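You operate a simulated robot arm through the tools that you are given. There is no shell and no other tool. Be economical: measure what you need, move in short steps, check, and stop when the job is done.

You run a simulated robot arm. Do the job below in one go: nothing can be reset, and whatever is moved stays where it is left.

Task
Drop the pink block into the cistern, shut its lid, then flush.
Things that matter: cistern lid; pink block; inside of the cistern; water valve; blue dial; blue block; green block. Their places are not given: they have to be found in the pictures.

Only the result counts: the job must be done as asked and must still hold three seconds after the hand-in. Knocking over, shifting, dropping, spilling or breaking anything else fails it. A push-on lid holds only when it is set on centred and level and pressed home; a screw cap is set on level and turned clockwise until tight.

Robot
A 7-joint arm with a two-finger parallel gripper, fixed in place. Base frame: the origin is at the foot of the arm, x ahead of it, y to its left, z up. Lengths are in mm, angles in degrees, forces in N, time in s.
With the tool pointing down near the work surface it reaches from about 300 to 680 mm from the base axis. Its first joint turns from -66.0 to 66.0 degrees. Payload 1.57 kg.
The tool frame sits at the grasp point between the pads (the TCP): z along the fingers, y along the line on which they close. The tips reach 30 mm beyond it. The gripper opens to 110 mm. The fingers are 24 mm wide and 12 mm thick; the gripper's body (48 by 112 mm) begins 78 mm behind the TCP.
Orientation is that of the tool frame in the base frame, as a unit quaternion [x, y, z, w]. With the fingers straight down and closing along the base's y, the tool's x points along the base's -x, its y along +y and its z along -z.

Tools
- The arm moves only by the tool move_arm. Its argument "deltas" is a list of rows, each an object of numbers (a shift or turn left out is 0, a gripper value left out holds the last): "dx", "dy", "dz": the shift along the tool's x, y, z in units of 150 mm (1.0 is 150 mm); "wx", "wy", "wz": the turn, a rotation vector about the tool's x, y, z in units of 180 degrees (1.0 is 180 degrees). In form: [{"dx": .., "dy": .., "dz": .., "wx": .., "wy": .., "wz": ..}, ...]. A call has 1 to 8 rows; each row is the pose to reach, as a shift and turn from the pose commanded when the call began, along the tool's axes at that moment. "grip" is the gripper command, from -1 (fully open) to 1 (shut), values between in proportion, set as the call begins (left out, the last holds). A call with a number of a shift or a turn outside -1 to 1 is refused whole. Each row takes 0.2 s and may step no farther than 50 mm and 8.6 degrees from the row before; otherwise, or with a gripper value out of range, the whole call is refused. A pose out of reach is approached as far as the arm can. The call stops where the force on the tool passes 90 N (or 10 N more than at its start, if that is more) or the arm is blocked; 0.2 s more then pass. Each finger travels about 108 mm/s and halts on what it meets, pressing with about 42 N; the grip force reading is that of the motor and also rises with nothing between the fingers. The clock runs only during rows and for 0.2 s after the last one: add rows that repeat a pose to give the fingers time. It gives the time, the measured TCP pose, the force on the tool (base axes), the opening and the grip force at its end, in the units of the frame above (readings bear some noise), and new pictures: "pictures" is both (left out), scene, wrist or none.
- Cameras (640 x 400 px; columns grow to the right, rows downward): "scene" is fixed at [185.3, -398.7, 1416.6]; the picture's right is [0.59, -0.80, 0.00], its down [-0.47, -0.35, -0.81] and it looks along [0.65, 0.48, -0.59] (base axes); focal length 214 px, centre (320, 200). "wrist" rides on the gripper at [-36, 0, -80] in the tool frame; the picture's right is [0.00, -1.00, 0.00], its down [0.97, 0.00, -0.24] and it looks along [0.24, 0.00, 0.97] (tool axes); focal length 218 px, centre (320, 200).
- point_at(camera, pixels): for up to 12 pixels [column, row] of the newest picture of that camera ("zoom" is the newest enlarged one), the place [x, y, z] in the base frame of the surface seen there, good to about 2 mm, but the place of the scene camera against the robot may be out by one fixed shift of up to 18 mm in any direction. It takes no simulated time.
- zoom(camera, box): a new picture of the part [left, top, right, bottom] of that camera's present view, enlarged. It takes no simulated time.
- job_done(): hands the job in; it is judged then, once.

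Work in short steps. Measure before you move; look again where a grasp or a placing could have gone wrong, and mend it. You have 80 turns and 150 pictures in all, those below and enlarged ones among them. Open the gripper and draw the arm clear of the work before you hand the job in, unless the task says otherwise; then end with one line.

The tools are called after "Request:" by a JSON object that holds its "api" and its "payload". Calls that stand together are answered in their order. move_arm: Moves the arm, as the interface text tells. Its arguments: {"type":"object","properties":{"deltas":{"type":"array","items":{"type":"object","properties":{"dx":{"type":"number"},"dy":{"type":"number"},"dz":{"type":"number"},"wx":{"type":"number"},"wy":{"type":"number"},"wz":{"type":"number"}}}},"grip":{"type":"number"},"pictures":{"type":"string","enum":["both","scene","wrist","none"]}},"required":["deltas"]} The other tools are called the same way: point_at (camera, pixels) gives the place of the surface under pixels of a picture; zoom (camera, box) takes an enlarged picture of a part of a camera's view; job_done () hands the job in.

At the start:

```text
time: 0.0
position: [446.1, 105.0, 1208.6]
ee_rot: [0.001, 1.0, 0.0, 0.0]
wrist_force: [0.8, 0.2, -0.1]
finger_gap: 109.7
finger_force: 0.0
```

scene: 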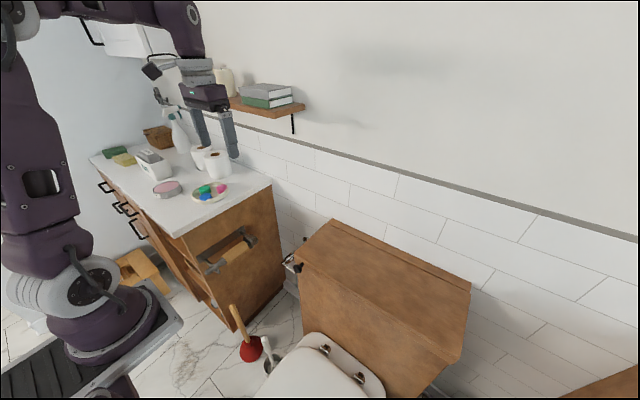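
wrist: 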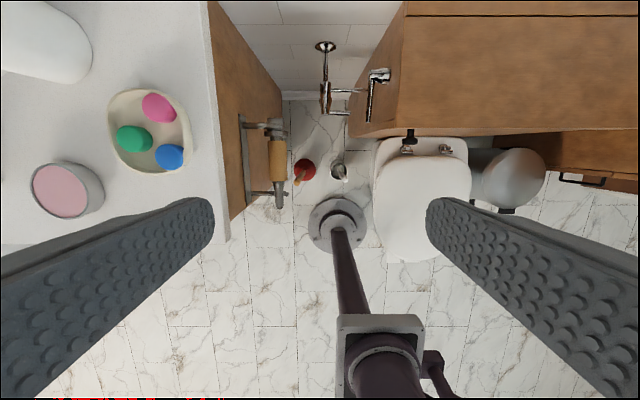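

I look closer at the blocks, cistern and lever: blocks near wrist (150,130), cistern near (500,70), a lever near (378,80).

Request:
{"api": "zoom", "payload": {"camera": "wrist", "box": [300, 0, 640, 212]}}

Request:
{"api": "zoom", "payload": {"camera": "wrist", "box": [20, 60, 220, 185]}}

Request:
{"api": "zoom", "payload": {"camera": "scene", "box": [240, 200, 500, 362]}}

Request:
{"api": "point_at", "payload": {"camera": "wrist", "pixels": [[159, 108], [170, 157], [133, 138], [150, 160], [185, 120], [378, 75], [370, 110], [404, 100], [404, 18], [500, 60], [600, 60], [115, 220]]}}

Request:
{"api": "point_at", "payload": {"camera": "scene", "pixels": [[221, 188], [206, 196], [204, 189], [290, 262], [299, 264], [331, 221], [470, 288], [460, 362], [298, 256], [380, 260], [400, 257], [350, 255]]}}

```text
1.88 times, centred on (470, 106) of wrist
```

zoom: 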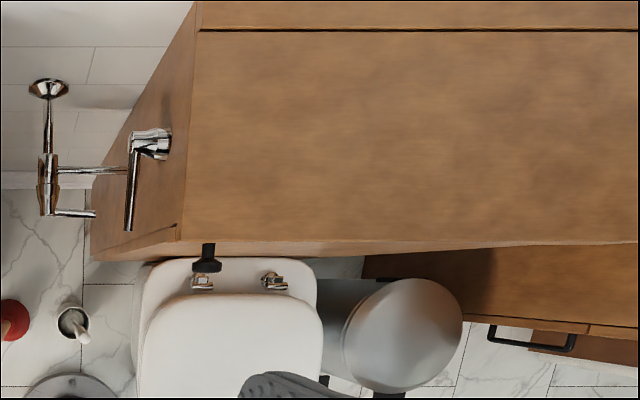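

```text
3.20 times, centred on (120, 122) of wrist
```

zoom: 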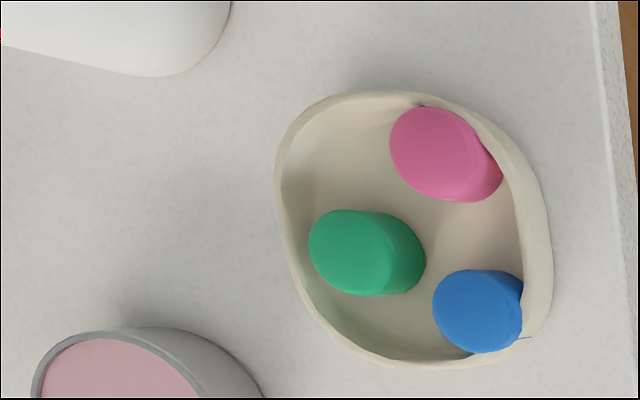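

```text
2.46 times, centred on (370, 281) of scene
```

zoom: 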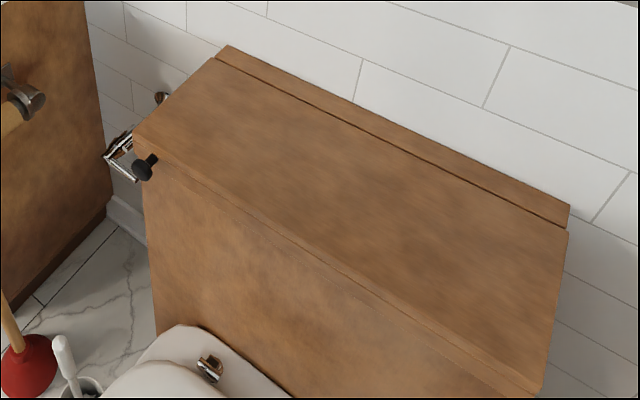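

```text
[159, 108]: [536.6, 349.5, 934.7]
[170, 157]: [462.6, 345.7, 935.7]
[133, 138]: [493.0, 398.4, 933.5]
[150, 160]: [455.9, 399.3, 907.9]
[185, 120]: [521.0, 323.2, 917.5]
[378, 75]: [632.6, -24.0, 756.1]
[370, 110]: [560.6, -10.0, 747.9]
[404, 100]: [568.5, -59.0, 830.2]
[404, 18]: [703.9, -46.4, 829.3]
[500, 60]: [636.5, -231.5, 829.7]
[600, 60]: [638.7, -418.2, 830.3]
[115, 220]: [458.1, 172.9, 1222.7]
```

```text
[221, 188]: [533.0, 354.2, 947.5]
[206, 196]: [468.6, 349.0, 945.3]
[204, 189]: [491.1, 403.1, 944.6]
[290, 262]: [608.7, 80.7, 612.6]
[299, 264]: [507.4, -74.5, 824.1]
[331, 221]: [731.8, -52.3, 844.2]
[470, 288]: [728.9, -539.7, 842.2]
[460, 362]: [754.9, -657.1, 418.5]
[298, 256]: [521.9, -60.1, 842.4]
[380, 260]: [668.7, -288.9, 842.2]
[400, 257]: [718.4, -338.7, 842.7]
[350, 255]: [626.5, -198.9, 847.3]
```

The cistern top is at z≈830 with a seam at x≈704, a black knob near its front-left corner and a chrome lever at its left side. I move to look at the front with a tilted wrist view.

Request:
{"api": "move_arm", "payload": {"deltas": [{"dx": 0.08, "dy": -0.2, "dz": 0.2, "wy": -0.04}, {"dx": 0.16, "dy": -0.4, "dz": 0.4, "wy": -0.08}, {"dx": 0.24, "dy": -0.6, "dz": 0.6, "wy": -0.12}, {"dx": 0.32, "dy": -0.8, "dz": 0.8, "wy": -0.16}, {"dx": 0.4, "dy": -1.0, "dz": 1.0, "wy": -0.2}]}}

```text
time: 1.2
position: [384.4, -41.3, 1063.8]
ee_rot: [0.003, 0.957, 0.006, 0.29]
wrist_force: [-0.6, 1.0, 0.2]
finger_gap: 110.1
finger_force: 0.0
out of reach, approached as far as the arm can: row 5
```

scene: 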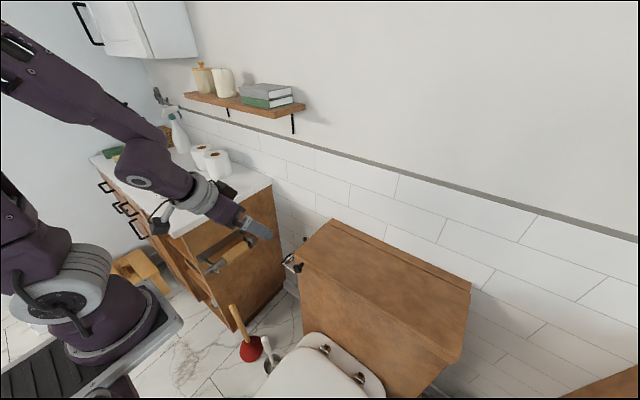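
wrist: 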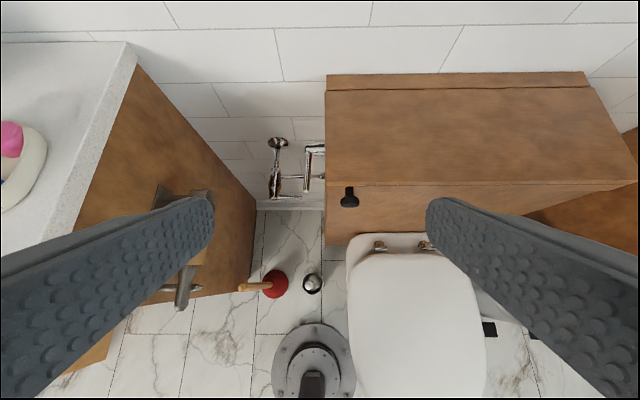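

The black knob sits at (349,197), just under the lid's front edge at row 185; I zoom there and measure.

Request:
{"api": "zoom", "payload": {"camera": "wrist", "box": [240, 120, 460, 258]}}

Request:
{"api": "point_at", "payload": {"camera": "wrist", "pixels": [[349, 201], [349, 188], [326, 184], [360, 183], [360, 190], [330, 215], [307, 168], [315, 148], [298, 184], [637, 180], [590, 88], [328, 90]]}}

```text
2.90 times, centred on (350, 189) of wrist
```

zoom: 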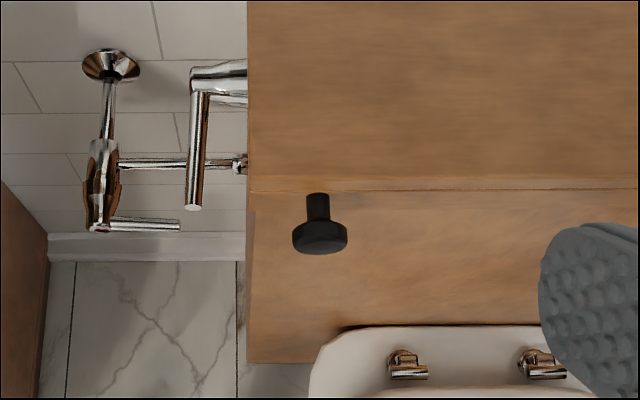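

```text
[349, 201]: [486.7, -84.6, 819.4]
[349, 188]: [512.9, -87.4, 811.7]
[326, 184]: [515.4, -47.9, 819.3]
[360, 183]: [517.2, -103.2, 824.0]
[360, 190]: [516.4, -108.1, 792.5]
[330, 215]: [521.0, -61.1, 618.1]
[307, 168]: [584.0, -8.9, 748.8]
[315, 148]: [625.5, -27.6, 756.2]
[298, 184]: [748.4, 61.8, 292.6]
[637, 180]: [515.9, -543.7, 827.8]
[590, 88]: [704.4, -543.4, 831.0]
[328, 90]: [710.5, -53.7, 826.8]
```

I measure the lid's edge band and the knob's stem in the enlarged picture.

Request:
{"api": "point_at", "payload": {"camera": "zoom", "pixels": [[420, 165], [420, 176], [420, 182], [420, 188], [420, 192], [420, 197], [317, 190], [317, 198], [317, 210], [317, 230], [297, 240], [343, 240]]}}

Request:
{"api": "zoom", "payload": {"camera": "scene", "box": [270, 230, 350, 280]}}

Request:
{"api": "zoom", "payload": {"camera": "wrist", "box": [325, 165, 385, 215]}}

```text
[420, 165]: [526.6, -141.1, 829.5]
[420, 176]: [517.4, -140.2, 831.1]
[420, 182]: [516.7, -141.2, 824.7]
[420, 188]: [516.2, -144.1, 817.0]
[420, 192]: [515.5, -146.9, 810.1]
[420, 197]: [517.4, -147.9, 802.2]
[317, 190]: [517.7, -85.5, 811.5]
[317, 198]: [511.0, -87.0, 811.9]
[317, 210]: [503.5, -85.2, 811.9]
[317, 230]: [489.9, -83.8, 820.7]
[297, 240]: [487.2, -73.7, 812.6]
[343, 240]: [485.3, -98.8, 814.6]
```

```text
8.00 times, centred on (310, 255) of scene
```

zoom: 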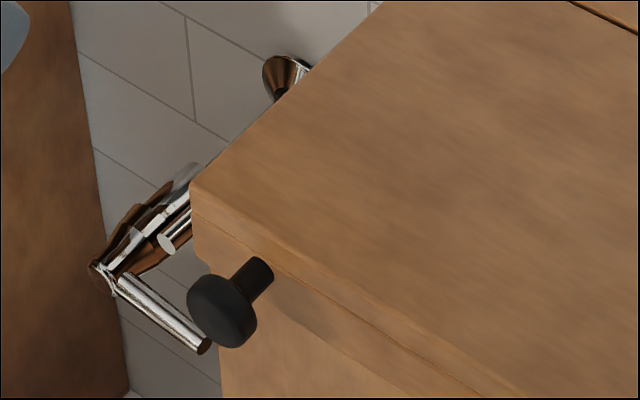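

```text
8.00 times, centred on (355, 190) of wrist
```

zoom: 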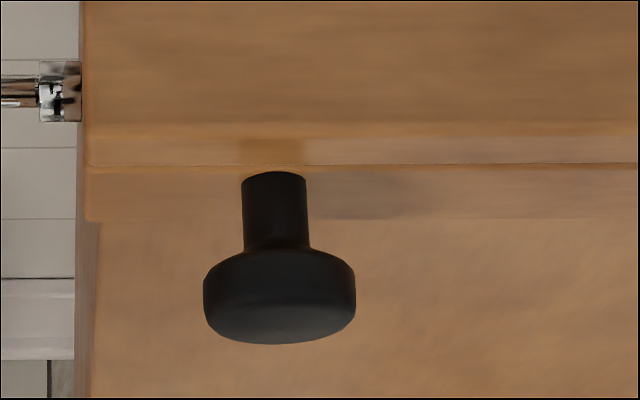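

The knob's stem emerges at z≈806 just under the lid seam. Before touching anything I move left and lower for a better look at the left side (lever, valve, dial).

Request:
{"api": "move_arm", "payload": {"deltas": [{"dx": 0.05, "dy": 0.2, "dz": 0.2}, {"dx": 0.1, "dy": 0.4, "dz": 0.45}, {"dx": 0.19, "dy": 0.55, "dz": 0.7}], "pictures": "wrist"}}

```text
time: 2.0
position: [403.5, -13.3, 1048.1]
ee_rot: [-0.001, 0.951, 0.006, 0.308]
wrist_force: [0.2, -0.4, -0.1]
finger_gap: 110.0
finger_force: 0.1
out of reach, approached as far as the arm can: row 1, 2, 3
```

wrist: 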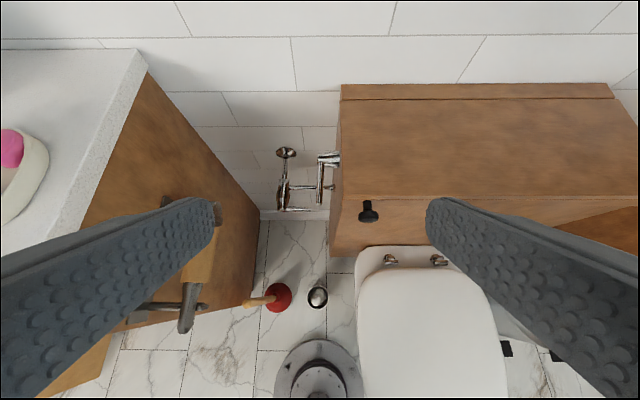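

The arm is at a limit with this tilt near the base. I lessen the tilt a bit while moving forward and lower, still looking at the left side.

Request:
{"api": "move_arm", "payload": {"deltas": [{"dx": 0.02, "dy": 0.15, "dz": 0.25, "wy": 0.03}, {"dx": 0.04, "dy": 0.3, "dz": 0.5, "wy": 0.06}, {"dx": 0.07, "dy": 0.4, "dz": 0.75, "wy": 0.08}], "pictures": "wrist"}}

```text
time: 2.8
position: [465.7, 47.5, 943.3]
ee_rot: [-0.001, 0.982, -0.001, 0.188]
wrist_force: [-0.4, 0.2, -0.6]
finger_gap: 109.9
finger_force: 0.1
```

wrist: 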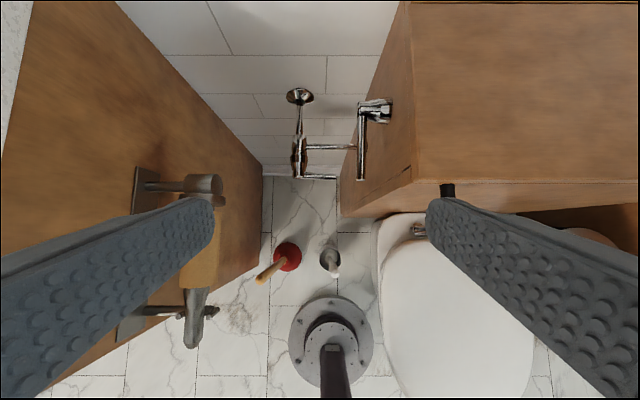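

The lever at (365,140) and the valve at (300,155) are now clear; zoom and measure.

Request:
{"api": "zoom", "payload": {"camera": "wrist", "box": [270, 80, 430, 220]}}

Request:
{"api": "point_at", "payload": {"camera": "wrist", "pixels": [[362, 178], [362, 165], [362, 150], [362, 130], [364, 110], [375, 106], [387, 108], [400, 110], [400, 170], [300, 160], [330, 176], [200, 190]]}}

```text
2.86 times, centred on (350, 150) of wrist
```

zoom: 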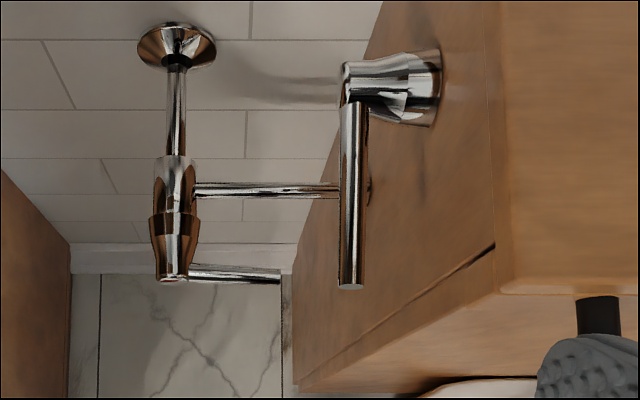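

```text
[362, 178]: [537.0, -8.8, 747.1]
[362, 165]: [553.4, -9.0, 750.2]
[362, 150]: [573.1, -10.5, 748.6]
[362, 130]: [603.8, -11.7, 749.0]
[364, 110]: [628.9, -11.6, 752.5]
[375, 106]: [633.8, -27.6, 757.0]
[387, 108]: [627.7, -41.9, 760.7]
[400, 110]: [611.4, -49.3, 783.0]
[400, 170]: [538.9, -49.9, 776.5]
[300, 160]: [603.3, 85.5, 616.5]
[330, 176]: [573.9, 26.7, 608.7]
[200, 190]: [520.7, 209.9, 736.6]
```

The flush lever is horizontal, pivot near (630,-42,748), tip at (537,-9). The knob disc is at about (491,-86,806). I go over the knob with the tool vertical.

Request:
{"api": "move_arm", "payload": {"deltas": [{"dx": -0.01, "dy": -0.22, "dz": 0.0, "wy": 0.03}, {"dx": -0.02, "dy": -0.44, "dz": 0.1, "wy": 0.06}, {"dx": -0.03, "dy": -0.66, "dz": 0.2, "wy": 0.09}, {"dx": -0.037, "dy": -0.887, "dz": 0.323, "wy": 0.1205}], "pictures": "wrist"}}

```text
time: 3.8
position: [485.4, -87.1, 900.0]
ee_rot: [0.0, 1.0, 0.001, -0.001]
wrist_force: [0.0, -0.7, -0.2]
finger_gap: 109.7
finger_force: 0.0
```

wrist: 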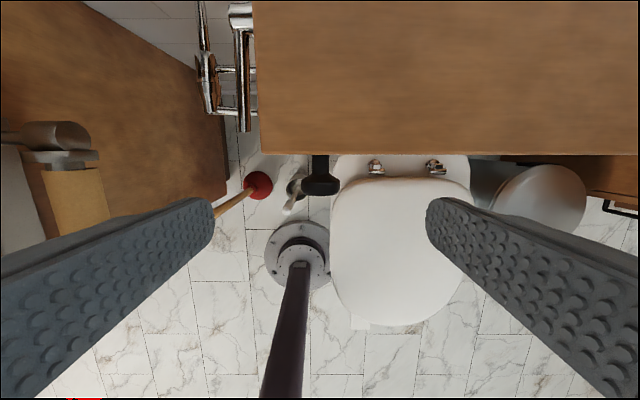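

The knob is at (320,180); I measure its outline from directly above.

Request:
{"api": "point_at", "payload": {"camera": "wrist", "pixels": [[304, 184], [337, 184], [320, 173], [320, 180], [320, 188], [320, 193], [320, 160], [312, 165], [328, 165]]}}

Request:
{"api": "zoom", "payload": {"camera": "wrist", "box": [285, 140, 355, 205]}}

```text
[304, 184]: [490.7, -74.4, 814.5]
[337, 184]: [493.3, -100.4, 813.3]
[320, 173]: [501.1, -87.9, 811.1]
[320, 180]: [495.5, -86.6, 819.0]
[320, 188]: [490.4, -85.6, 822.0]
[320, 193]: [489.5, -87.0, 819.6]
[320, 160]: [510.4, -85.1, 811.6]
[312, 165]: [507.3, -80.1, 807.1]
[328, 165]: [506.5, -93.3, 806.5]
```

```text
6.15 times, centred on (320, 172) of wrist
```

zoom: 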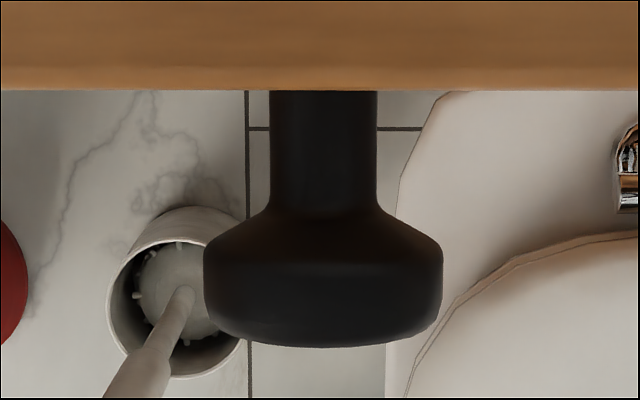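

Knob disc spans y −74…−100, x 486–500, centre z≈808. I descend to z≈818 and then close.

Request:
{"api": "move_arm", "payload": {"deltas": [{"dx": -0.024, "dz": 0.28}, {"dx": -0.024, "dz": 0.547}], "pictures": "none"}}

Request:
{"api": "move_arm", "payload": {"deltas": [{"dx": 0}, {"dx": 0}, {"dx": 0}], "grip": 1, "pictures": "both"}}

```text
time: 4.4
position: [489.4, -85.8, 819.3]
ee_rot: [0.0, 1.0, 0.0, -0.001]
wrist_force: [-0.4, 0.4, 0.4]
finger_gap: 110.2
finger_force: 0.1
```

```text
time: 5.2
position: [489.2, -86.9, 819.6]
ee_rot: [0.0, 1.0, -0.001, -0.001]
wrist_force: [2.5, -12.0, -2.3]
finger_gap: 31.9
finger_force: 40.8
```

scene: 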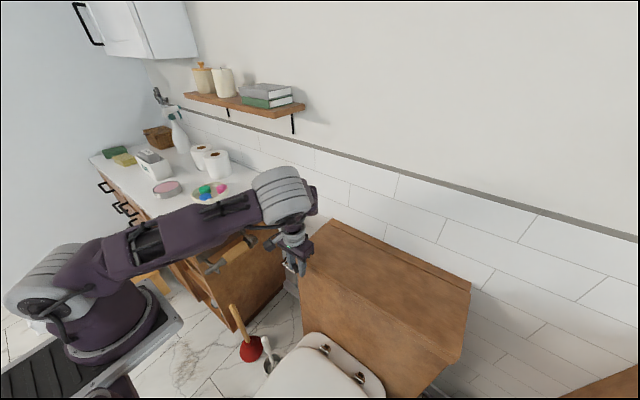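
wrist: 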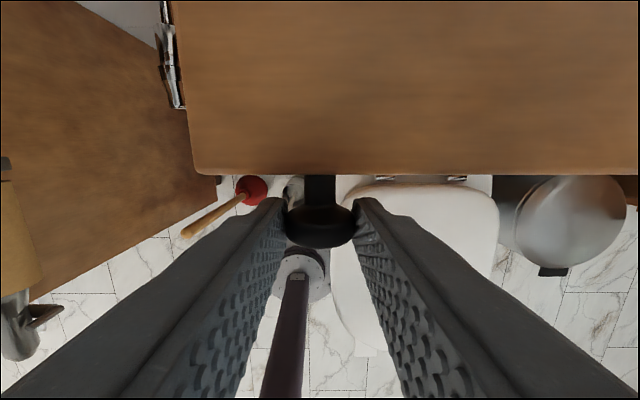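

The knob is held (gap 32). I try a small lift of 15 mm to see whether the lid moves with it.

Request:
{"api": "move_arm", "payload": {"deltas": [{"dz": -0.05}, {"dz": -0.1}, {"dz": -0.1}], "pictures": "both"}}

```text
time: 6.0
position: [488.6, -87.6, 834.6]
ee_rot: [0.0, 1.0, -0.001, -0.003]
wrist_force: [-8.9, -17.7, -13.1]
finger_gap: 31.6
finger_force: 40.3
```

scene: 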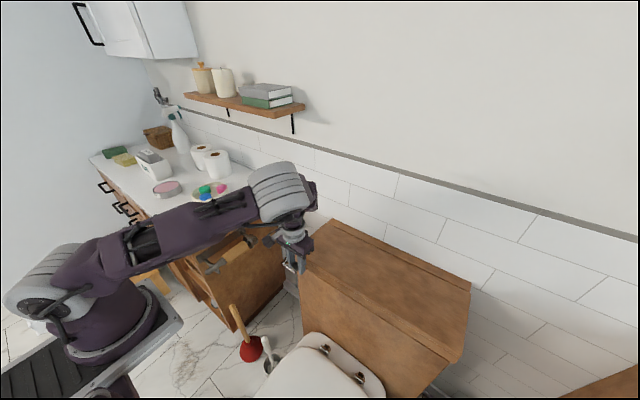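
wrist: 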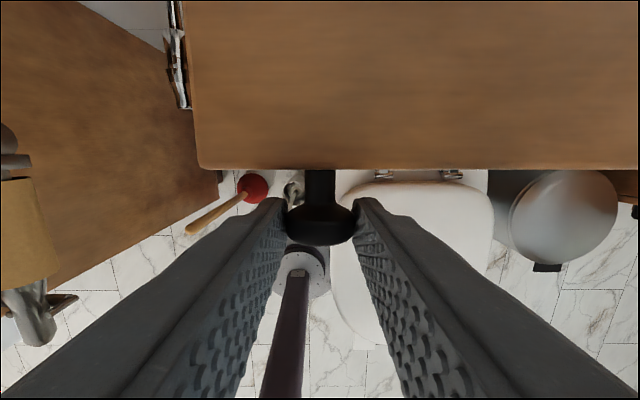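

I check the lid's height along its front and back from the wrist view.

Request:
{"api": "point_at", "payload": {"camera": "wrist", "pixels": [[220, 155], [400, 155], [600, 155], [400, 90], [400, 20], [320, 215]]}}

Request:
{"api": "zoom", "payload": {"camera": "scene", "box": [270, 210, 480, 380]}}

```text
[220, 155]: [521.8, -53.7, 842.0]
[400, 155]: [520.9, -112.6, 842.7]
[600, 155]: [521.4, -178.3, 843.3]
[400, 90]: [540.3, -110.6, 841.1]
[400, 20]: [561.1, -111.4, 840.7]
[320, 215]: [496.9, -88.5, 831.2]
```

```text
2.35 times, centred on (375, 295) of scene
```

zoom: 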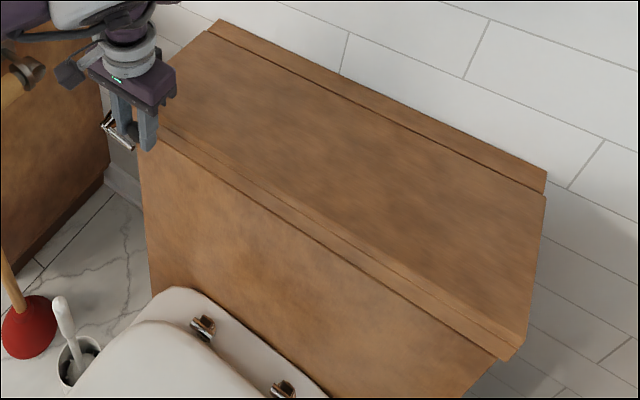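

The front of the lid rose to z≈843 with the back still down: it is hinged at the back. I carry the knob on along the arc to about 44°.

Request:
{"api": "move_arm", "payload": {"deltas": [{"dx": -0.007, "dz": -0.1}, {"dx": -0.018, "dz": -0.193}, {"dx": -0.038, "dz": -0.29}, {"dx": -0.063, "dz": -0.385}, {"dx": -0.135, "dz": -0.567}, {"dx": -0.231, "dz": -0.739}, {"dx": -0.35, "dz": -0.895}, {"dx": -0.35, "dz": -0.895}], "pictures": "both"}}

```text
time: 7.8
position: [542.9, -86.1, 971.0]
ee_rot: [0.0, 1.0, -0.001, -0.001]
wrist_force: [-12.1, -18.3, -5.1]
finger_gap: 31.6
finger_force: 40.5
```

scene: 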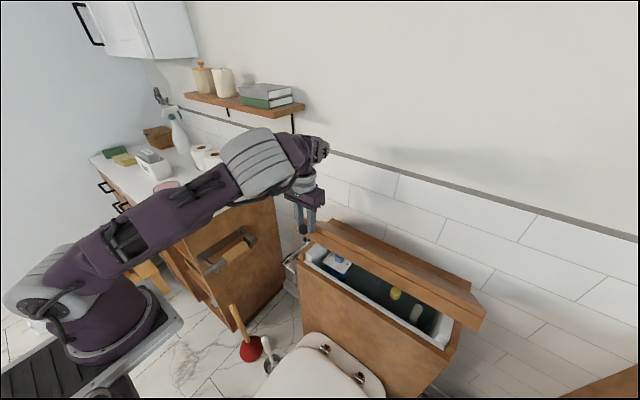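
wrist: 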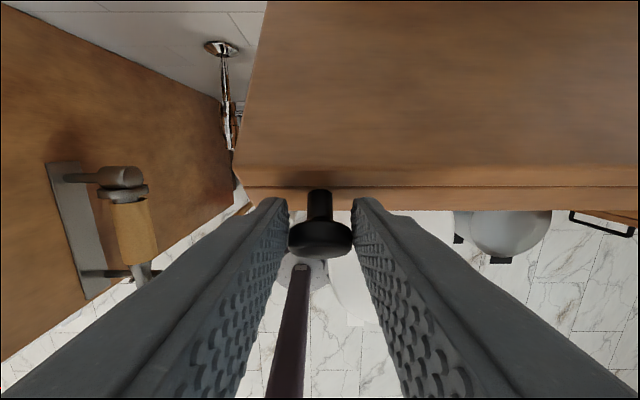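

The lid is at ~44° and the tank interior shows. I continue the arc to ~84°, tilting the tool forward slightly for reach.

Request:
{"api": "move_arm", "payload": {"deltas": [{"dx": -0.135, "dz": -0.136, "wy": -0.022}, {"dx": -0.287, "dz": -0.251, "wy": -0.044}, {"dx": -0.455, "dz": -0.343, "wy": -0.067}, {"dx": -0.634, "dz": -0.41, "wy": -0.089}, {"dx": -0.821, "dz": -0.451, "wy": -0.111}, {"dx": -0.821, "dz": -0.451, "wy": -0.111}], "pictures": "both"}}

```text
time: 9.2
position: [665.1, -79.8, 1040.9]
ee_rot: [-0.002, 0.984, 0.006, 0.177]
wrist_force: [-11.3, 26.6, 48.7]
finger_gap: 0.0
finger_force: 20.9
```

scene: 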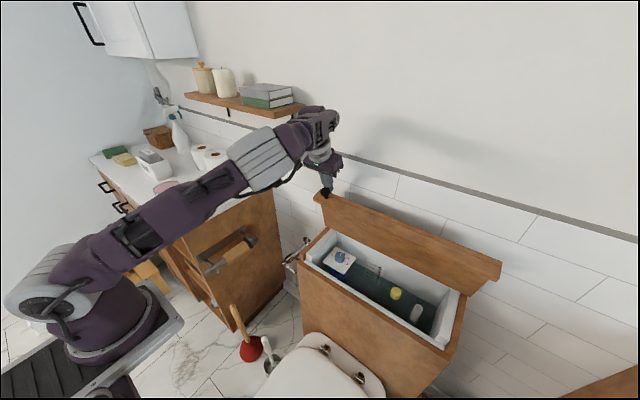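
wrist: 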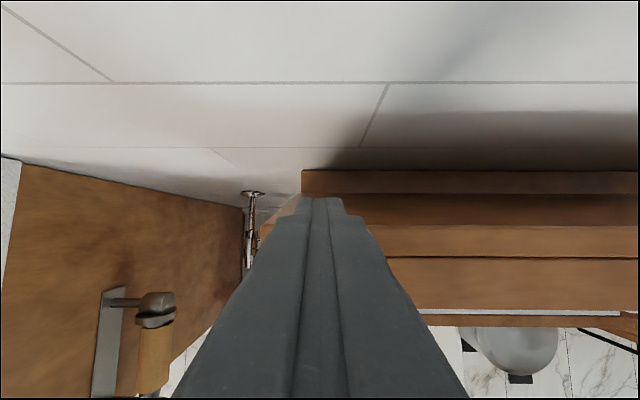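

The fingers slipped off the disc (gap 0), and the lid stands nearly vertical. I look closer at how fingers and lid touch.

Request:
{"api": "zoom", "payload": {"camera": "scene", "box": [290, 130, 400, 250]}}

Request:
{"api": "zoom", "payload": {"camera": "wrist", "box": [240, 140, 440, 280]}}

Request:
{"api": "point_at", "payload": {"camera": "scene", "pixels": [[327, 200], [345, 207], [420, 235], [498, 265], [400, 250], [430, 285], [460, 290], [318, 196]]}}

Request:
{"api": "point_at", "payload": {"camera": "wrist", "pixels": [[500, 180], [500, 190], [500, 205], [500, 225], [500, 240], [500, 255], [500, 275], [500, 310], [500, 160], [400, 120]]}}

```text
3.33 times, centred on (345, 190) of scene
```

zoom: 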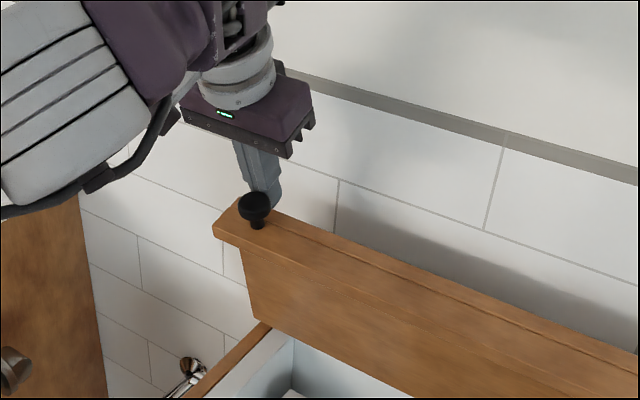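

```text
2.86 times, centred on (340, 210) of wrist
```

zoom: 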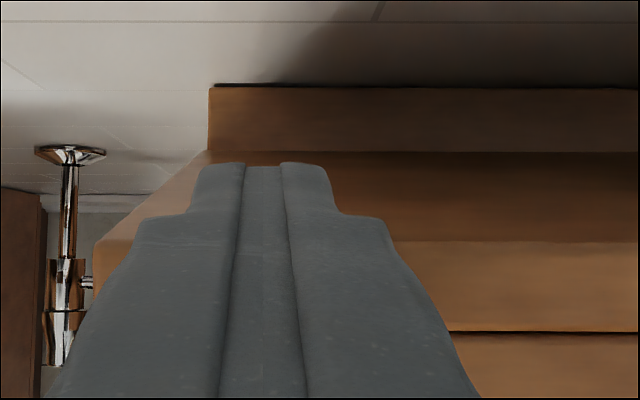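

```text
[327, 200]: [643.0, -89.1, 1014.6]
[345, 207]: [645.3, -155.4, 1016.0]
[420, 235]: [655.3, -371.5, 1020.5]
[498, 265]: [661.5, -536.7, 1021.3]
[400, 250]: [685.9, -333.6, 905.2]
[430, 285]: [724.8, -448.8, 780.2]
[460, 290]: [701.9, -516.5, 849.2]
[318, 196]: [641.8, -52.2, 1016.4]
```

```text
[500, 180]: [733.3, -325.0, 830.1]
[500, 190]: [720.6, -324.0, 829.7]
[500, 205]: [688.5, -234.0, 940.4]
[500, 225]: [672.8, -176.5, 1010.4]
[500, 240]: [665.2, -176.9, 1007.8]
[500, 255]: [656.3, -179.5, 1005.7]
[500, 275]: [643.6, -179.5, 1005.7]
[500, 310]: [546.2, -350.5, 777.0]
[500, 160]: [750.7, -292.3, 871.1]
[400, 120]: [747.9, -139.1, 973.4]
```

The lid stands at ~80°, fingertips behind the knob resting on its edge. I lift straight up 45 mm and see whether the lid stays.

Request:
{"api": "move_arm", "payload": {"deltas": [{"dx": -0.035, "dz": -0.09}, {"dx": -0.105, "dz": -0.281}, {"dx": -0.105, "dz": -0.281}], "pictures": "both"}}

```text
time: 10.0
position: [664.6, -85.6, 1080.0]
ee_rot: [0.0, 0.985, 0.0, 0.172]
wrist_force: [-0.7, 0.8, -0.1]
finger_gap: 0.0
finger_force: 20.6
```

scene: 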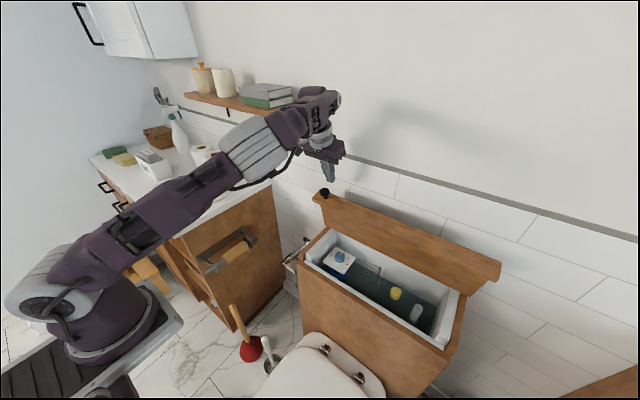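
wrist: 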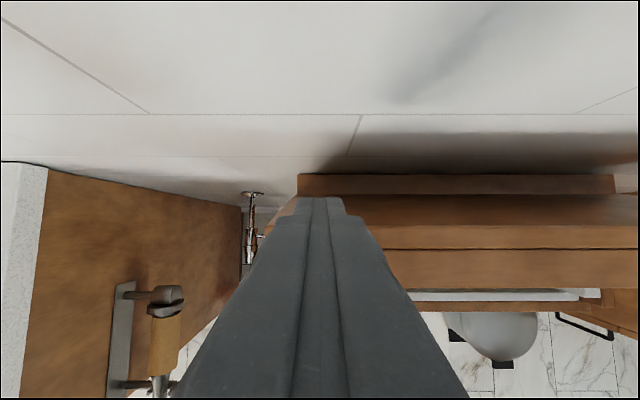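

The lid stays up by itself. I look into the tank.

Request:
{"api": "zoom", "payload": {"camera": "scene", "box": [290, 215, 480, 355]}}

Request:
{"api": "point_at", "payload": {"camera": "scene", "pixels": [[340, 257], [330, 268], [345, 282], [370, 290], [395, 293], [416, 312], [372, 267], [440, 310], [325, 262], [380, 302], [400, 312], [360, 280]]}}

```text
2.86 times, centred on (385, 285) of scene
```

zoom: 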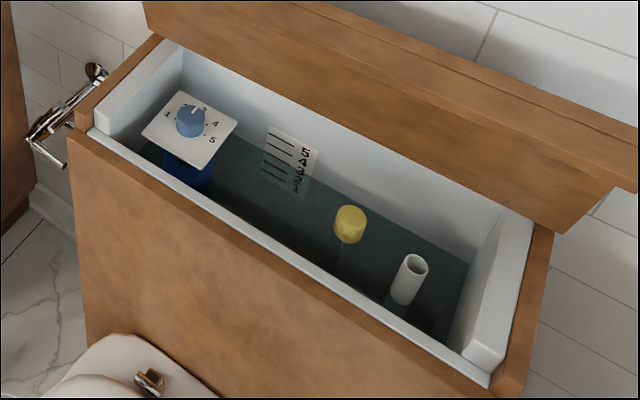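

```text
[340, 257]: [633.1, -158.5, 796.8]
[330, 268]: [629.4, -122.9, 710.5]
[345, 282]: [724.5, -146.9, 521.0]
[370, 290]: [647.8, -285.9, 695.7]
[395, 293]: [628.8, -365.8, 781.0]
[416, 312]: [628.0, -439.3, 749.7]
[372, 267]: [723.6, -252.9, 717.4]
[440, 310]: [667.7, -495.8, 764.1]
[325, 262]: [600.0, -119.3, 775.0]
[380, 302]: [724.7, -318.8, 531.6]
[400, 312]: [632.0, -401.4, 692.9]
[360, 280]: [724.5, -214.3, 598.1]
```

Tank opening clear between dial (y≈−158) and yellow float (y≈−366): drop point about (600,−260). I check the surroundings of the pink block: shelf, rolls.

Request:
{"api": "point_at", "payload": {"camera": "scene", "pixels": [[293, 115], [240, 105], [185, 96], [305, 105], [217, 160], [200, 150], [180, 130], [267, 93], [221, 163], [145, 10], [165, 187]]}}

```text
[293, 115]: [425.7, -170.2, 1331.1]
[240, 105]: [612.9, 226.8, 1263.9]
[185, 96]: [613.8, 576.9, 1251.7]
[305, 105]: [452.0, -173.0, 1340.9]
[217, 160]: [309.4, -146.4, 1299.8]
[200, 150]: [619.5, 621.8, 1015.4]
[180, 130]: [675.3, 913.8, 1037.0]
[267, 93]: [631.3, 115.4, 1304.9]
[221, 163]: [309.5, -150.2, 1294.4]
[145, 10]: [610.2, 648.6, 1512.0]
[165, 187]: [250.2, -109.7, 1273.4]
```

Shelf's front edge is at x≈610, z≈1250, so I will approach the block low and from behind. First retract and level the tool.

Request:
{"api": "move_arm", "payload": {"deltas": [{"dx": 0.22, "dy": 0.08, "dz": -0.12, "wy": 0.028}, {"dx": 0.45, "dy": 0.16, "dz": -0.24, "wy": 0.055}, {"dx": 0.67, "dy": 0.25, "dz": -0.36, "wy": 0.083}, {"dx": 0.892, "dy": 0.33, "dz": -0.472, "wy": 0.11}], "grip": -1, "pictures": "none"}}

Request:
{"api": "move_arm", "payload": {"deltas": [{"dx": 0.08, "dy": 0.3, "dz": 0}, {"dx": 0.16, "dy": 0.6, "dz": 0.05}, {"dx": 0.2, "dy": 0.9, "dz": 0.1}, {"dx": 0.2, "dy": 1.0, "dz": 0.2}], "pictures": "none"}}

Request:
{"api": "move_arm", "payload": {"deltas": [{"dx": -0.03, "dy": 0.3, "dz": 0}, {"dx": -0.06, "dy": 0.6, "dz": 0.05}, {"dx": -0.1, "dy": 0.9, "dz": 0.1}, {"dx": -0.1, "dy": 1.0, "dz": 0.2}], "pictures": "both"}}

```text
time: 11.0
position: [511.9, -38.0, 1098.5]
ee_rot: [0.0, 1.0, 0.0, 0.0]
wrist_force: [-0.5, -0.6, -0.6]
finger_gap: 109.9
finger_force: 0.1
```

```text
time: 12.0
position: [484.9, 115.2, 1072.3]
ee_rot: [0.001, 1.0, 0.0, 0.001]
wrist_force: [0.3, 0.3, 0.5]
finger_gap: 110.1
finger_force: 0.1
```

```text
time: 13.0
position: [500.7, 266.0, 1042.9]
ee_rot: [0.001, 1.0, 0.0, 0.001]
wrist_force: [-0.6, -0.6, -0.2]
finger_gap: 109.9
finger_force: 0.1
```

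scene: 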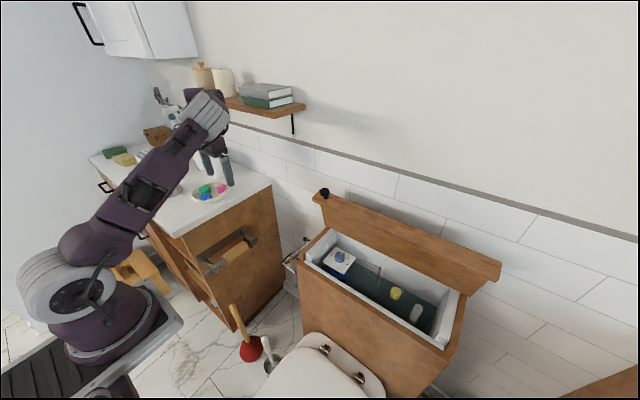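
wrist: 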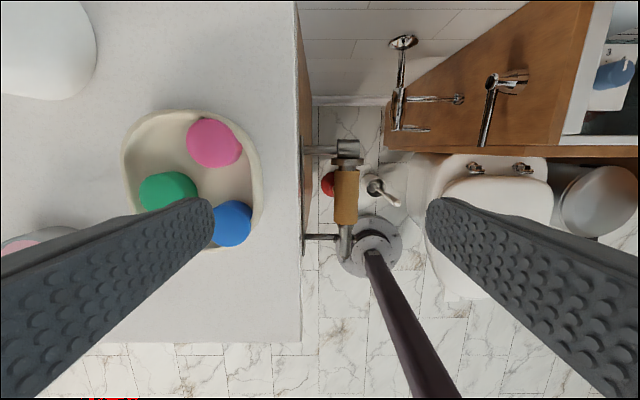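

The tray is in view; zoom on it and measure the pink block, rim and neighbours.

Request:
{"api": "zoom", "payload": {"camera": "wrist", "box": [110, 95, 280, 255]}}

Request:
{"api": "point_at", "payload": {"camera": "wrist", "pixels": [[215, 140], [190, 142], [241, 145], [212, 119], [218, 165], [238, 130], [247, 140], [260, 170], [165, 190], [232, 215], [200, 110], [60, 50]]}}

```text
2.50 times, centred on (195, 175) of wrist
```

zoom: 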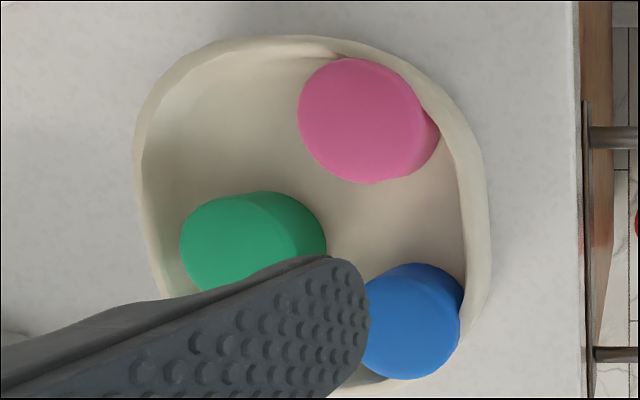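

```text
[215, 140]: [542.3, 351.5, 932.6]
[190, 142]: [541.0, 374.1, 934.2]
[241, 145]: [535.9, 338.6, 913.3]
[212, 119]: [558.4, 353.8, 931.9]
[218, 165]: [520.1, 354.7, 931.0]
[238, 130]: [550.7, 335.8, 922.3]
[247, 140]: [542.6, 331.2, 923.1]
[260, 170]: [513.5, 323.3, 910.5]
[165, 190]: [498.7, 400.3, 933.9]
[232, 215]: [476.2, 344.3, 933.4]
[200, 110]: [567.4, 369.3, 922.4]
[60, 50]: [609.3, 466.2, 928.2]
```

I map the free space around the pink block along candidate grip directions using the enlarged picture.

Request:
{"api": "point_at", "payload": {"camera": "zoom", "pixels": [[447, 160], [455, 180], [465, 200], [440, 180], [425, 185], [470, 160], [290, 60], [280, 80], [285, 100], [300, 65], [420, 155], [398, 178]]}}

Request:
{"api": "point_at", "payload": {"camera": "wrist", "pixels": [[203, 168], [225, 168], [230, 175], [240, 165], [186, 130], [196, 122], [232, 125], [190, 175], [225, 200], [175, 170]]}}

```text
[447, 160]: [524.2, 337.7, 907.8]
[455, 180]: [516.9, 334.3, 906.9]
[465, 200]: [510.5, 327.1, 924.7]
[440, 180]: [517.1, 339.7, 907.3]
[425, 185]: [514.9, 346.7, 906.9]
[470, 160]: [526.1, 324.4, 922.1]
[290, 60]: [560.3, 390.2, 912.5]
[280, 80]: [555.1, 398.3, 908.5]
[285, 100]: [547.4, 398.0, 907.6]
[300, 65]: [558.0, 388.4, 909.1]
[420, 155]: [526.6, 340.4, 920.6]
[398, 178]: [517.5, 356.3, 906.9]
```

```text
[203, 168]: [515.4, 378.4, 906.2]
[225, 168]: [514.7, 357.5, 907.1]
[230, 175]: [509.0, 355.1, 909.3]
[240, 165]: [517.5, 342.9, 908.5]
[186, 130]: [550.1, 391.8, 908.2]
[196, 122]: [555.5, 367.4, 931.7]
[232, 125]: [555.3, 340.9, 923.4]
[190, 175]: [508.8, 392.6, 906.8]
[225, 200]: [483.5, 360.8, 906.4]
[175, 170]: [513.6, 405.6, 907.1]
```

Block centre ≈(540,354), ~41 mm wide, top 933, tray rim ≈923. A closing line turned 40° fits best; I go above it at z≈980 with fingers opened to ~50 mm.

Request:
{"api": "move_arm", "payload": {"deltas": [{"dz": 0.2, "dy": 0.1, "wz": 0.044}, {"dz": 0.4, "dy": 0.2, "wz": 0.088}, {"dx": -0.06, "dz": 0.42, "dy": 0.35, "wz": 0.132}, {"dx": -0.15, "dz": 0.42, "dy": 0.48, "wz": 0.178}, {"dx": -0.262, "dz": 0.42, "dy": 0.587, "wz": 0.222}, {"dx": -0.262, "dz": 0.42, "dy": 0.587, "wz": 0.222}], "grip": 0.1, "pictures": "both"}}

```text
time: 14.4
position: [540.7, 354.1, 980.2]
ee_rot: [0.342, 0.94, 0.0, 0.001]
wrist_force: [0.4, 0.1, 0.3]
finger_gap: 49.5
finger_force: 0.1
```

scene: 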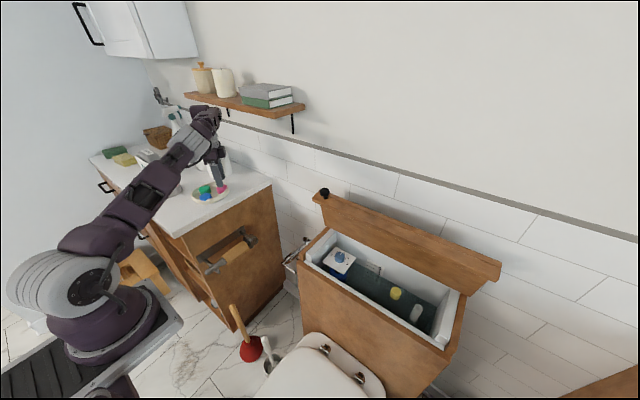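
wrist: 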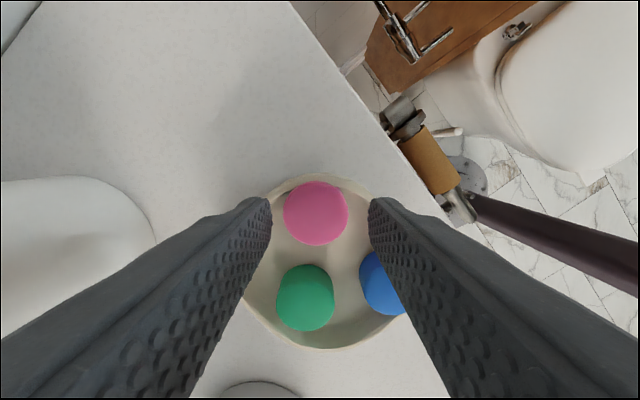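

Block sits between the fingers; verify its centre, then descend.

Request:
{"api": "point_at", "payload": {"camera": "wrist", "pixels": [[316, 213], [287, 213], [346, 213], [316, 184], [316, 240], [360, 200], [380, 215], [262, 195], [300, 178]]}}

```text
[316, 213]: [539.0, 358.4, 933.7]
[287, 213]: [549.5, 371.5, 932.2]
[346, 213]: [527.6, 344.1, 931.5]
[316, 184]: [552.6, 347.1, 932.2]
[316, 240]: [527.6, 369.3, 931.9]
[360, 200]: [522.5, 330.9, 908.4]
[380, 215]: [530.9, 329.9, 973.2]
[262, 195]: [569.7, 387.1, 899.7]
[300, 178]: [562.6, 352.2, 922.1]
```

Centre (539,358), ~36 mm wide. Small correction and descend to TCP z≈951 (tips ≈921), then close.

Request:
{"api": "move_arm", "payload": {"deltas": [{"dx": 0.026, "dy": 0.013, "dz": 0.08}, {"dx": 0.026, "dy": 0.013, "dz": 0.15}, {"dx": 0.026, "dy": 0.013, "dz": 0.197}], "pictures": "none"}}

Request:
{"api": "move_arm", "payload": {"deltas": [{"dx": 0}, {"dx": 0}], "grip": 1, "pictures": "wrist"}}

```text
time: 15.2
position: [539.4, 357.0, 954.5]
ee_rot: [0.342, 0.94, 0.002, 0.001]
wrist_force: [-0.9, -2.2, 34.5]
finger_gap: 50.7
finger_force: 1.3
```

```text
time: 15.8
position: [538.8, 356.2, 953.7]
ee_rot: [0.343, 0.939, 0.002, 0.002]
wrist_force: [-7.3, -10.8, 53.0]
finger_gap: 39.0
finger_force: 42.4
```

wrist: 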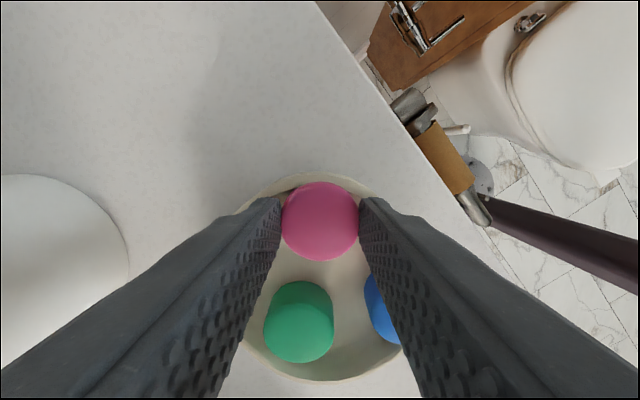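

A tip rests on the rim (53 N) but the block is gripped at 39 mm. I lift straight up gently.

Request:
{"api": "move_arm", "payload": {"deltas": [{"dz": -0.04}, {"dz": -0.1}, {"dz": -0.2}, {"dz": -0.35}], "pictures": "both"}}

```text
time: 16.8
position: [538.2, 356.5, 1003.3]
ee_rot: [0.341, 0.94, 0.0, 0.001]
wrist_force: [1.0, -1.0, -0.4]
finger_gap: 38.5
finger_force: 41.7
```

scene: 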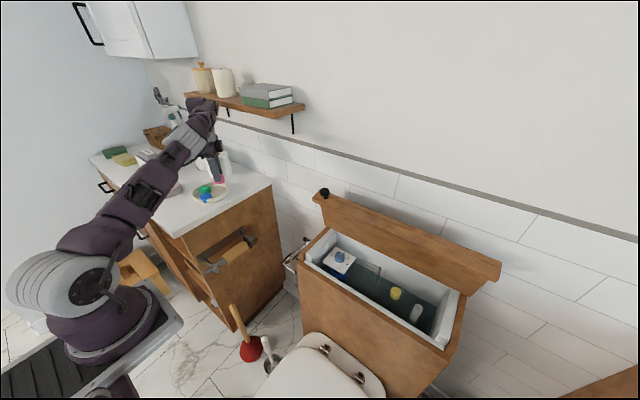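
wrist: 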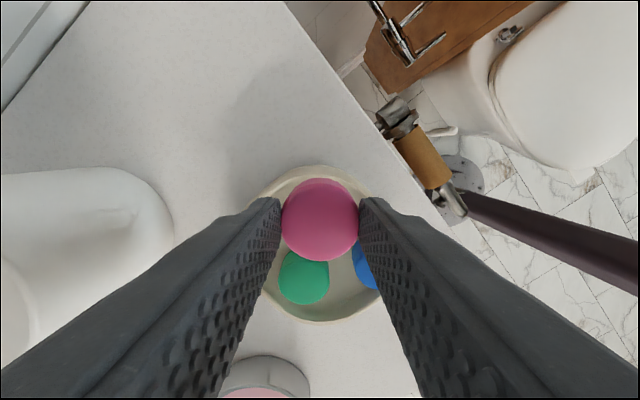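

The block is held and the tray is unmoved. I retract toward the base and turn the tool straight again.

Request:
{"api": "move_arm", "payload": {"deltas": [{"dx": -0.02, "dy": -0.17, "dz": -0.02, "wz": -0.044}, {"dx": -0.04, "dy": -0.33, "dz": -0.04, "wz": -0.088}, {"dx": -0.06, "dy": -0.5, "dz": -0.06, "wz": -0.132}, {"dx": -0.08, "dy": -0.67, "dz": -0.08, "wz": -0.178}, {"dx": -0.107, "dy": -0.833, "dz": -0.1, "wz": -0.222}], "pictures": "none"}}

Request:
{"api": "move_arm", "payload": {"deltas": [{"dy": -0.3}, {"dx": 0.05, "dy": -0.6}, {"dx": 0.1, "dy": -0.9}, {"dx": 0.1, "dy": -1.0}], "pictures": "none"}}

Request:
{"api": "move_arm", "payload": {"deltas": [{"dy": -0.3}, {"dx": -0.0, "dy": -0.6}, {"dx": -0.0, "dy": -0.9}, {"dx": -0.0, "dy": -1.0}], "pictures": "none"}}

Request:
{"api": "move_arm", "payload": {"deltas": [{"dy": -0.3}, {"dx": -0.1, "dy": -0.6}, {"dx": -0.2, "dy": -0.9}, {"dx": -0.3, "dy": -1.0}], "pictures": "both"}}

```text
time: 18.0
position: [471.5, 252.0, 1018.2]
ee_rot: [-0.001, 1.0, 0.0, 0.001]
wrist_force: [0.2, -0.4, 0.5]
finger_gap: 38.4
finger_force: 42.1
```

```text
time: 19.0
position: [457.2, 100.2, 1021.7]
ee_rot: [0.0, 1.0, -0.001, 0.001]
wrist_force: [-0.2, 0.9, -0.5]
finger_gap: 38.7
finger_force: 41.8
```

```text
time: 20.0
position: [454.6, -46.7, 1017.9]
ee_rot: [0.0, 1.0, 0.0, 0.001]
wrist_force: [-0.7, 0.3, -1.0]
finger_gap: 38.9
finger_force: 41.7
```

```text
time: 21.0
position: [500.3, -196.3, 1017.9]
ee_rot: [0.001, 1.0, 0.0, 0.0]
wrist_force: [-0.1, -0.7, -0.4]
finger_gap: 38.4
finger_force: 41.9
```

scene: 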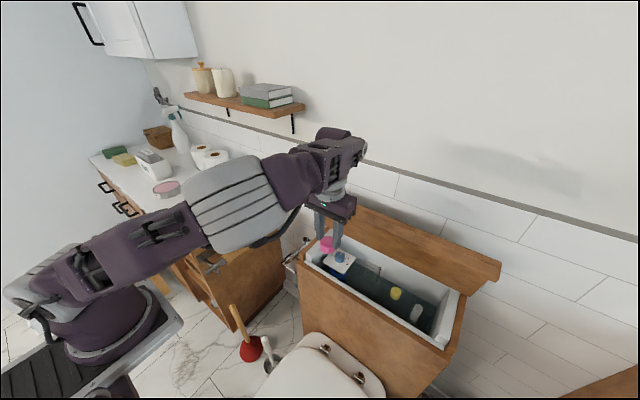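
wrist: 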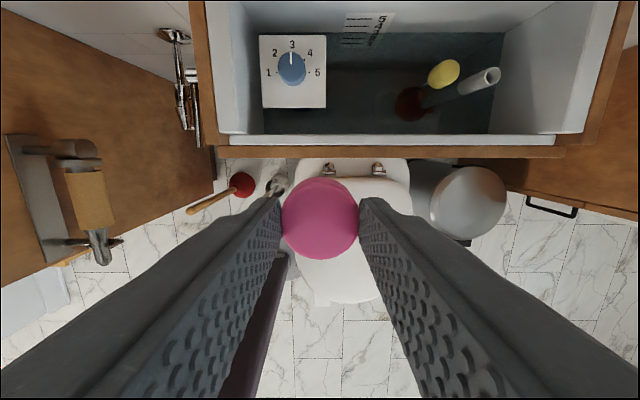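

The interior is visible: dial at (292,68) set to 3, red flapper at (410,105). I measure the interior for a drop spot clear of both.

Request:
{"api": "point_at", "payload": {"camera": "wrist", "pixels": [[325, 105], [325, 40], [410, 105], [398, 105], [360, 100], [360, 132], [360, 70], [360, 35], [440, 72], [360, 142], [290, 60]]}}

```text
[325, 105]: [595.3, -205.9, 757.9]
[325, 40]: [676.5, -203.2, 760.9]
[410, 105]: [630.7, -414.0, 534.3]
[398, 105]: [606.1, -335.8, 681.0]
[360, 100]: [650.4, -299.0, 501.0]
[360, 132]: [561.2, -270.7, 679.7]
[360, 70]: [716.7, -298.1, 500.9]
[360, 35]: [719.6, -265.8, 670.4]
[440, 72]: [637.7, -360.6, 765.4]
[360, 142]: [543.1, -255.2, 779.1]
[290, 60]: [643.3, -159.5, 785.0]
```

Drop spot (605,−262), between dial platform and flapper. I approach with a ~20° forward tilt to keep the wrist off the open lid.

Request:
{"api": "move_arm", "payload": {"deltas": [{"dx": 0, "dy": -0.19, "dz": 0.12, "wy": -0.028}, {"dx": -0.133, "dy": -0.36, "dz": 0.32, "wy": -0.056}, {"dx": -0.267, "dy": -0.44, "dz": 0.553, "wy": -0.083}, {"dx": -0.4, "dy": -0.44, "dz": 0.82, "wy": -0.111}, {"dx": -0.52, "dy": -0.44, "dz": 1.0, "wy": -0.111}], "pictures": "both"}}

```text
time: 22.2
position: [580.5, -244.9, 864.0]
ee_rot: [0.002, 0.985, -0.002, 0.175]
wrist_force: [0.3, 0.2, -0.3]
finger_gap: 38.6
finger_force: 42.3
out of reach, approached as far as the arm can: row 1, 2, 3, 4, 5
```

scene: 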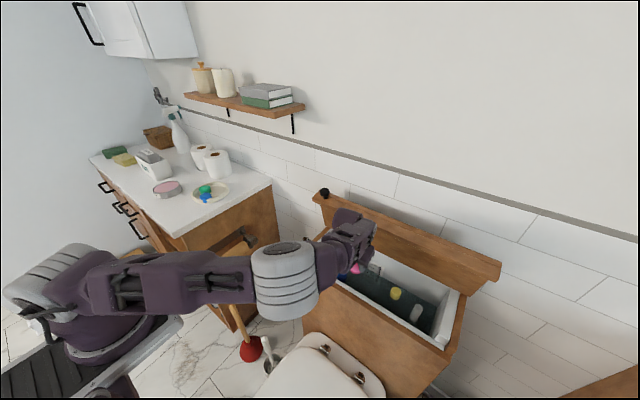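
wrist: 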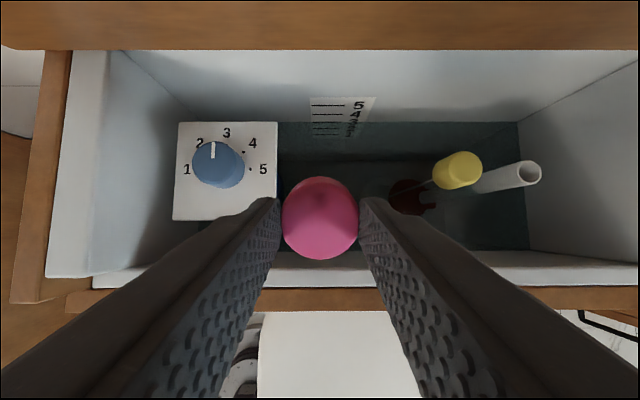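

Now at (580,−245,864), block above the tank opening. I lower it ~45 mm and forward 20 mm.

Request:
{"api": "move_arm", "payload": {"deltas": [{"dx": -0.01, "dy": -0.0, "dz": 0.16}, {"dx": -0.022, "dy": -0.0, "dz": 0.33}], "pictures": "both"}}

```text
time: 22.8
position: [598.7, -246.7, 819.1]
ee_rot: [0.004, 0.984, -0.003, 0.175]
wrist_force: [-1.2, -0.3, -1.3]
finger_gap: 38.6
finger_force: 42.4
```

scene: 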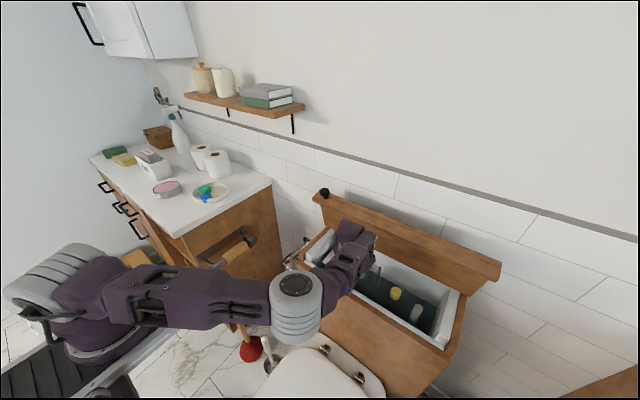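
wrist: 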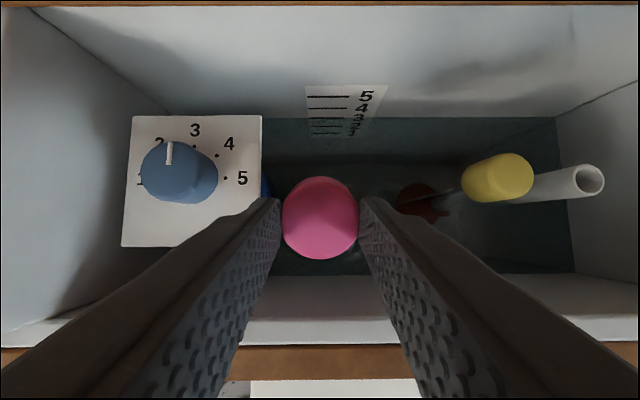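

Block is well inside the opening above open water. I open the fingers to ~62 mm.

Request:
{"api": "move_arm", "payload": {"deltas": [{"dx": 0}, {"dx": 0}, {"dx": 0}, {"dx": 0}], "grip": -0.13, "pictures": "wrist"}}

```text
time: 23.8
position: [598.8, -247.3, 818.7]
ee_rot: [0.004, 0.984, -0.003, 0.175]
wrist_force: [-0.9, -0.2, 0.5]
finger_gap: 62.5
finger_force: 0.1
```

wrist: 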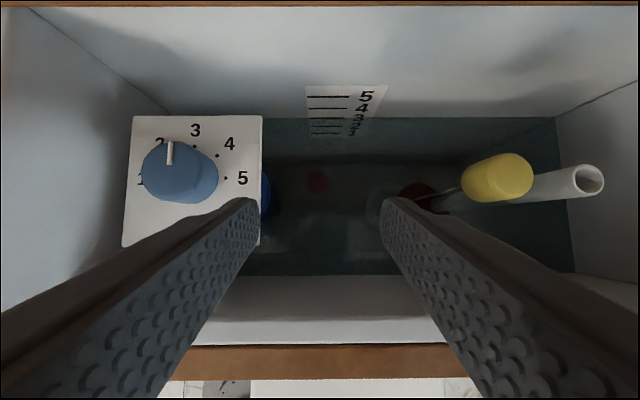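

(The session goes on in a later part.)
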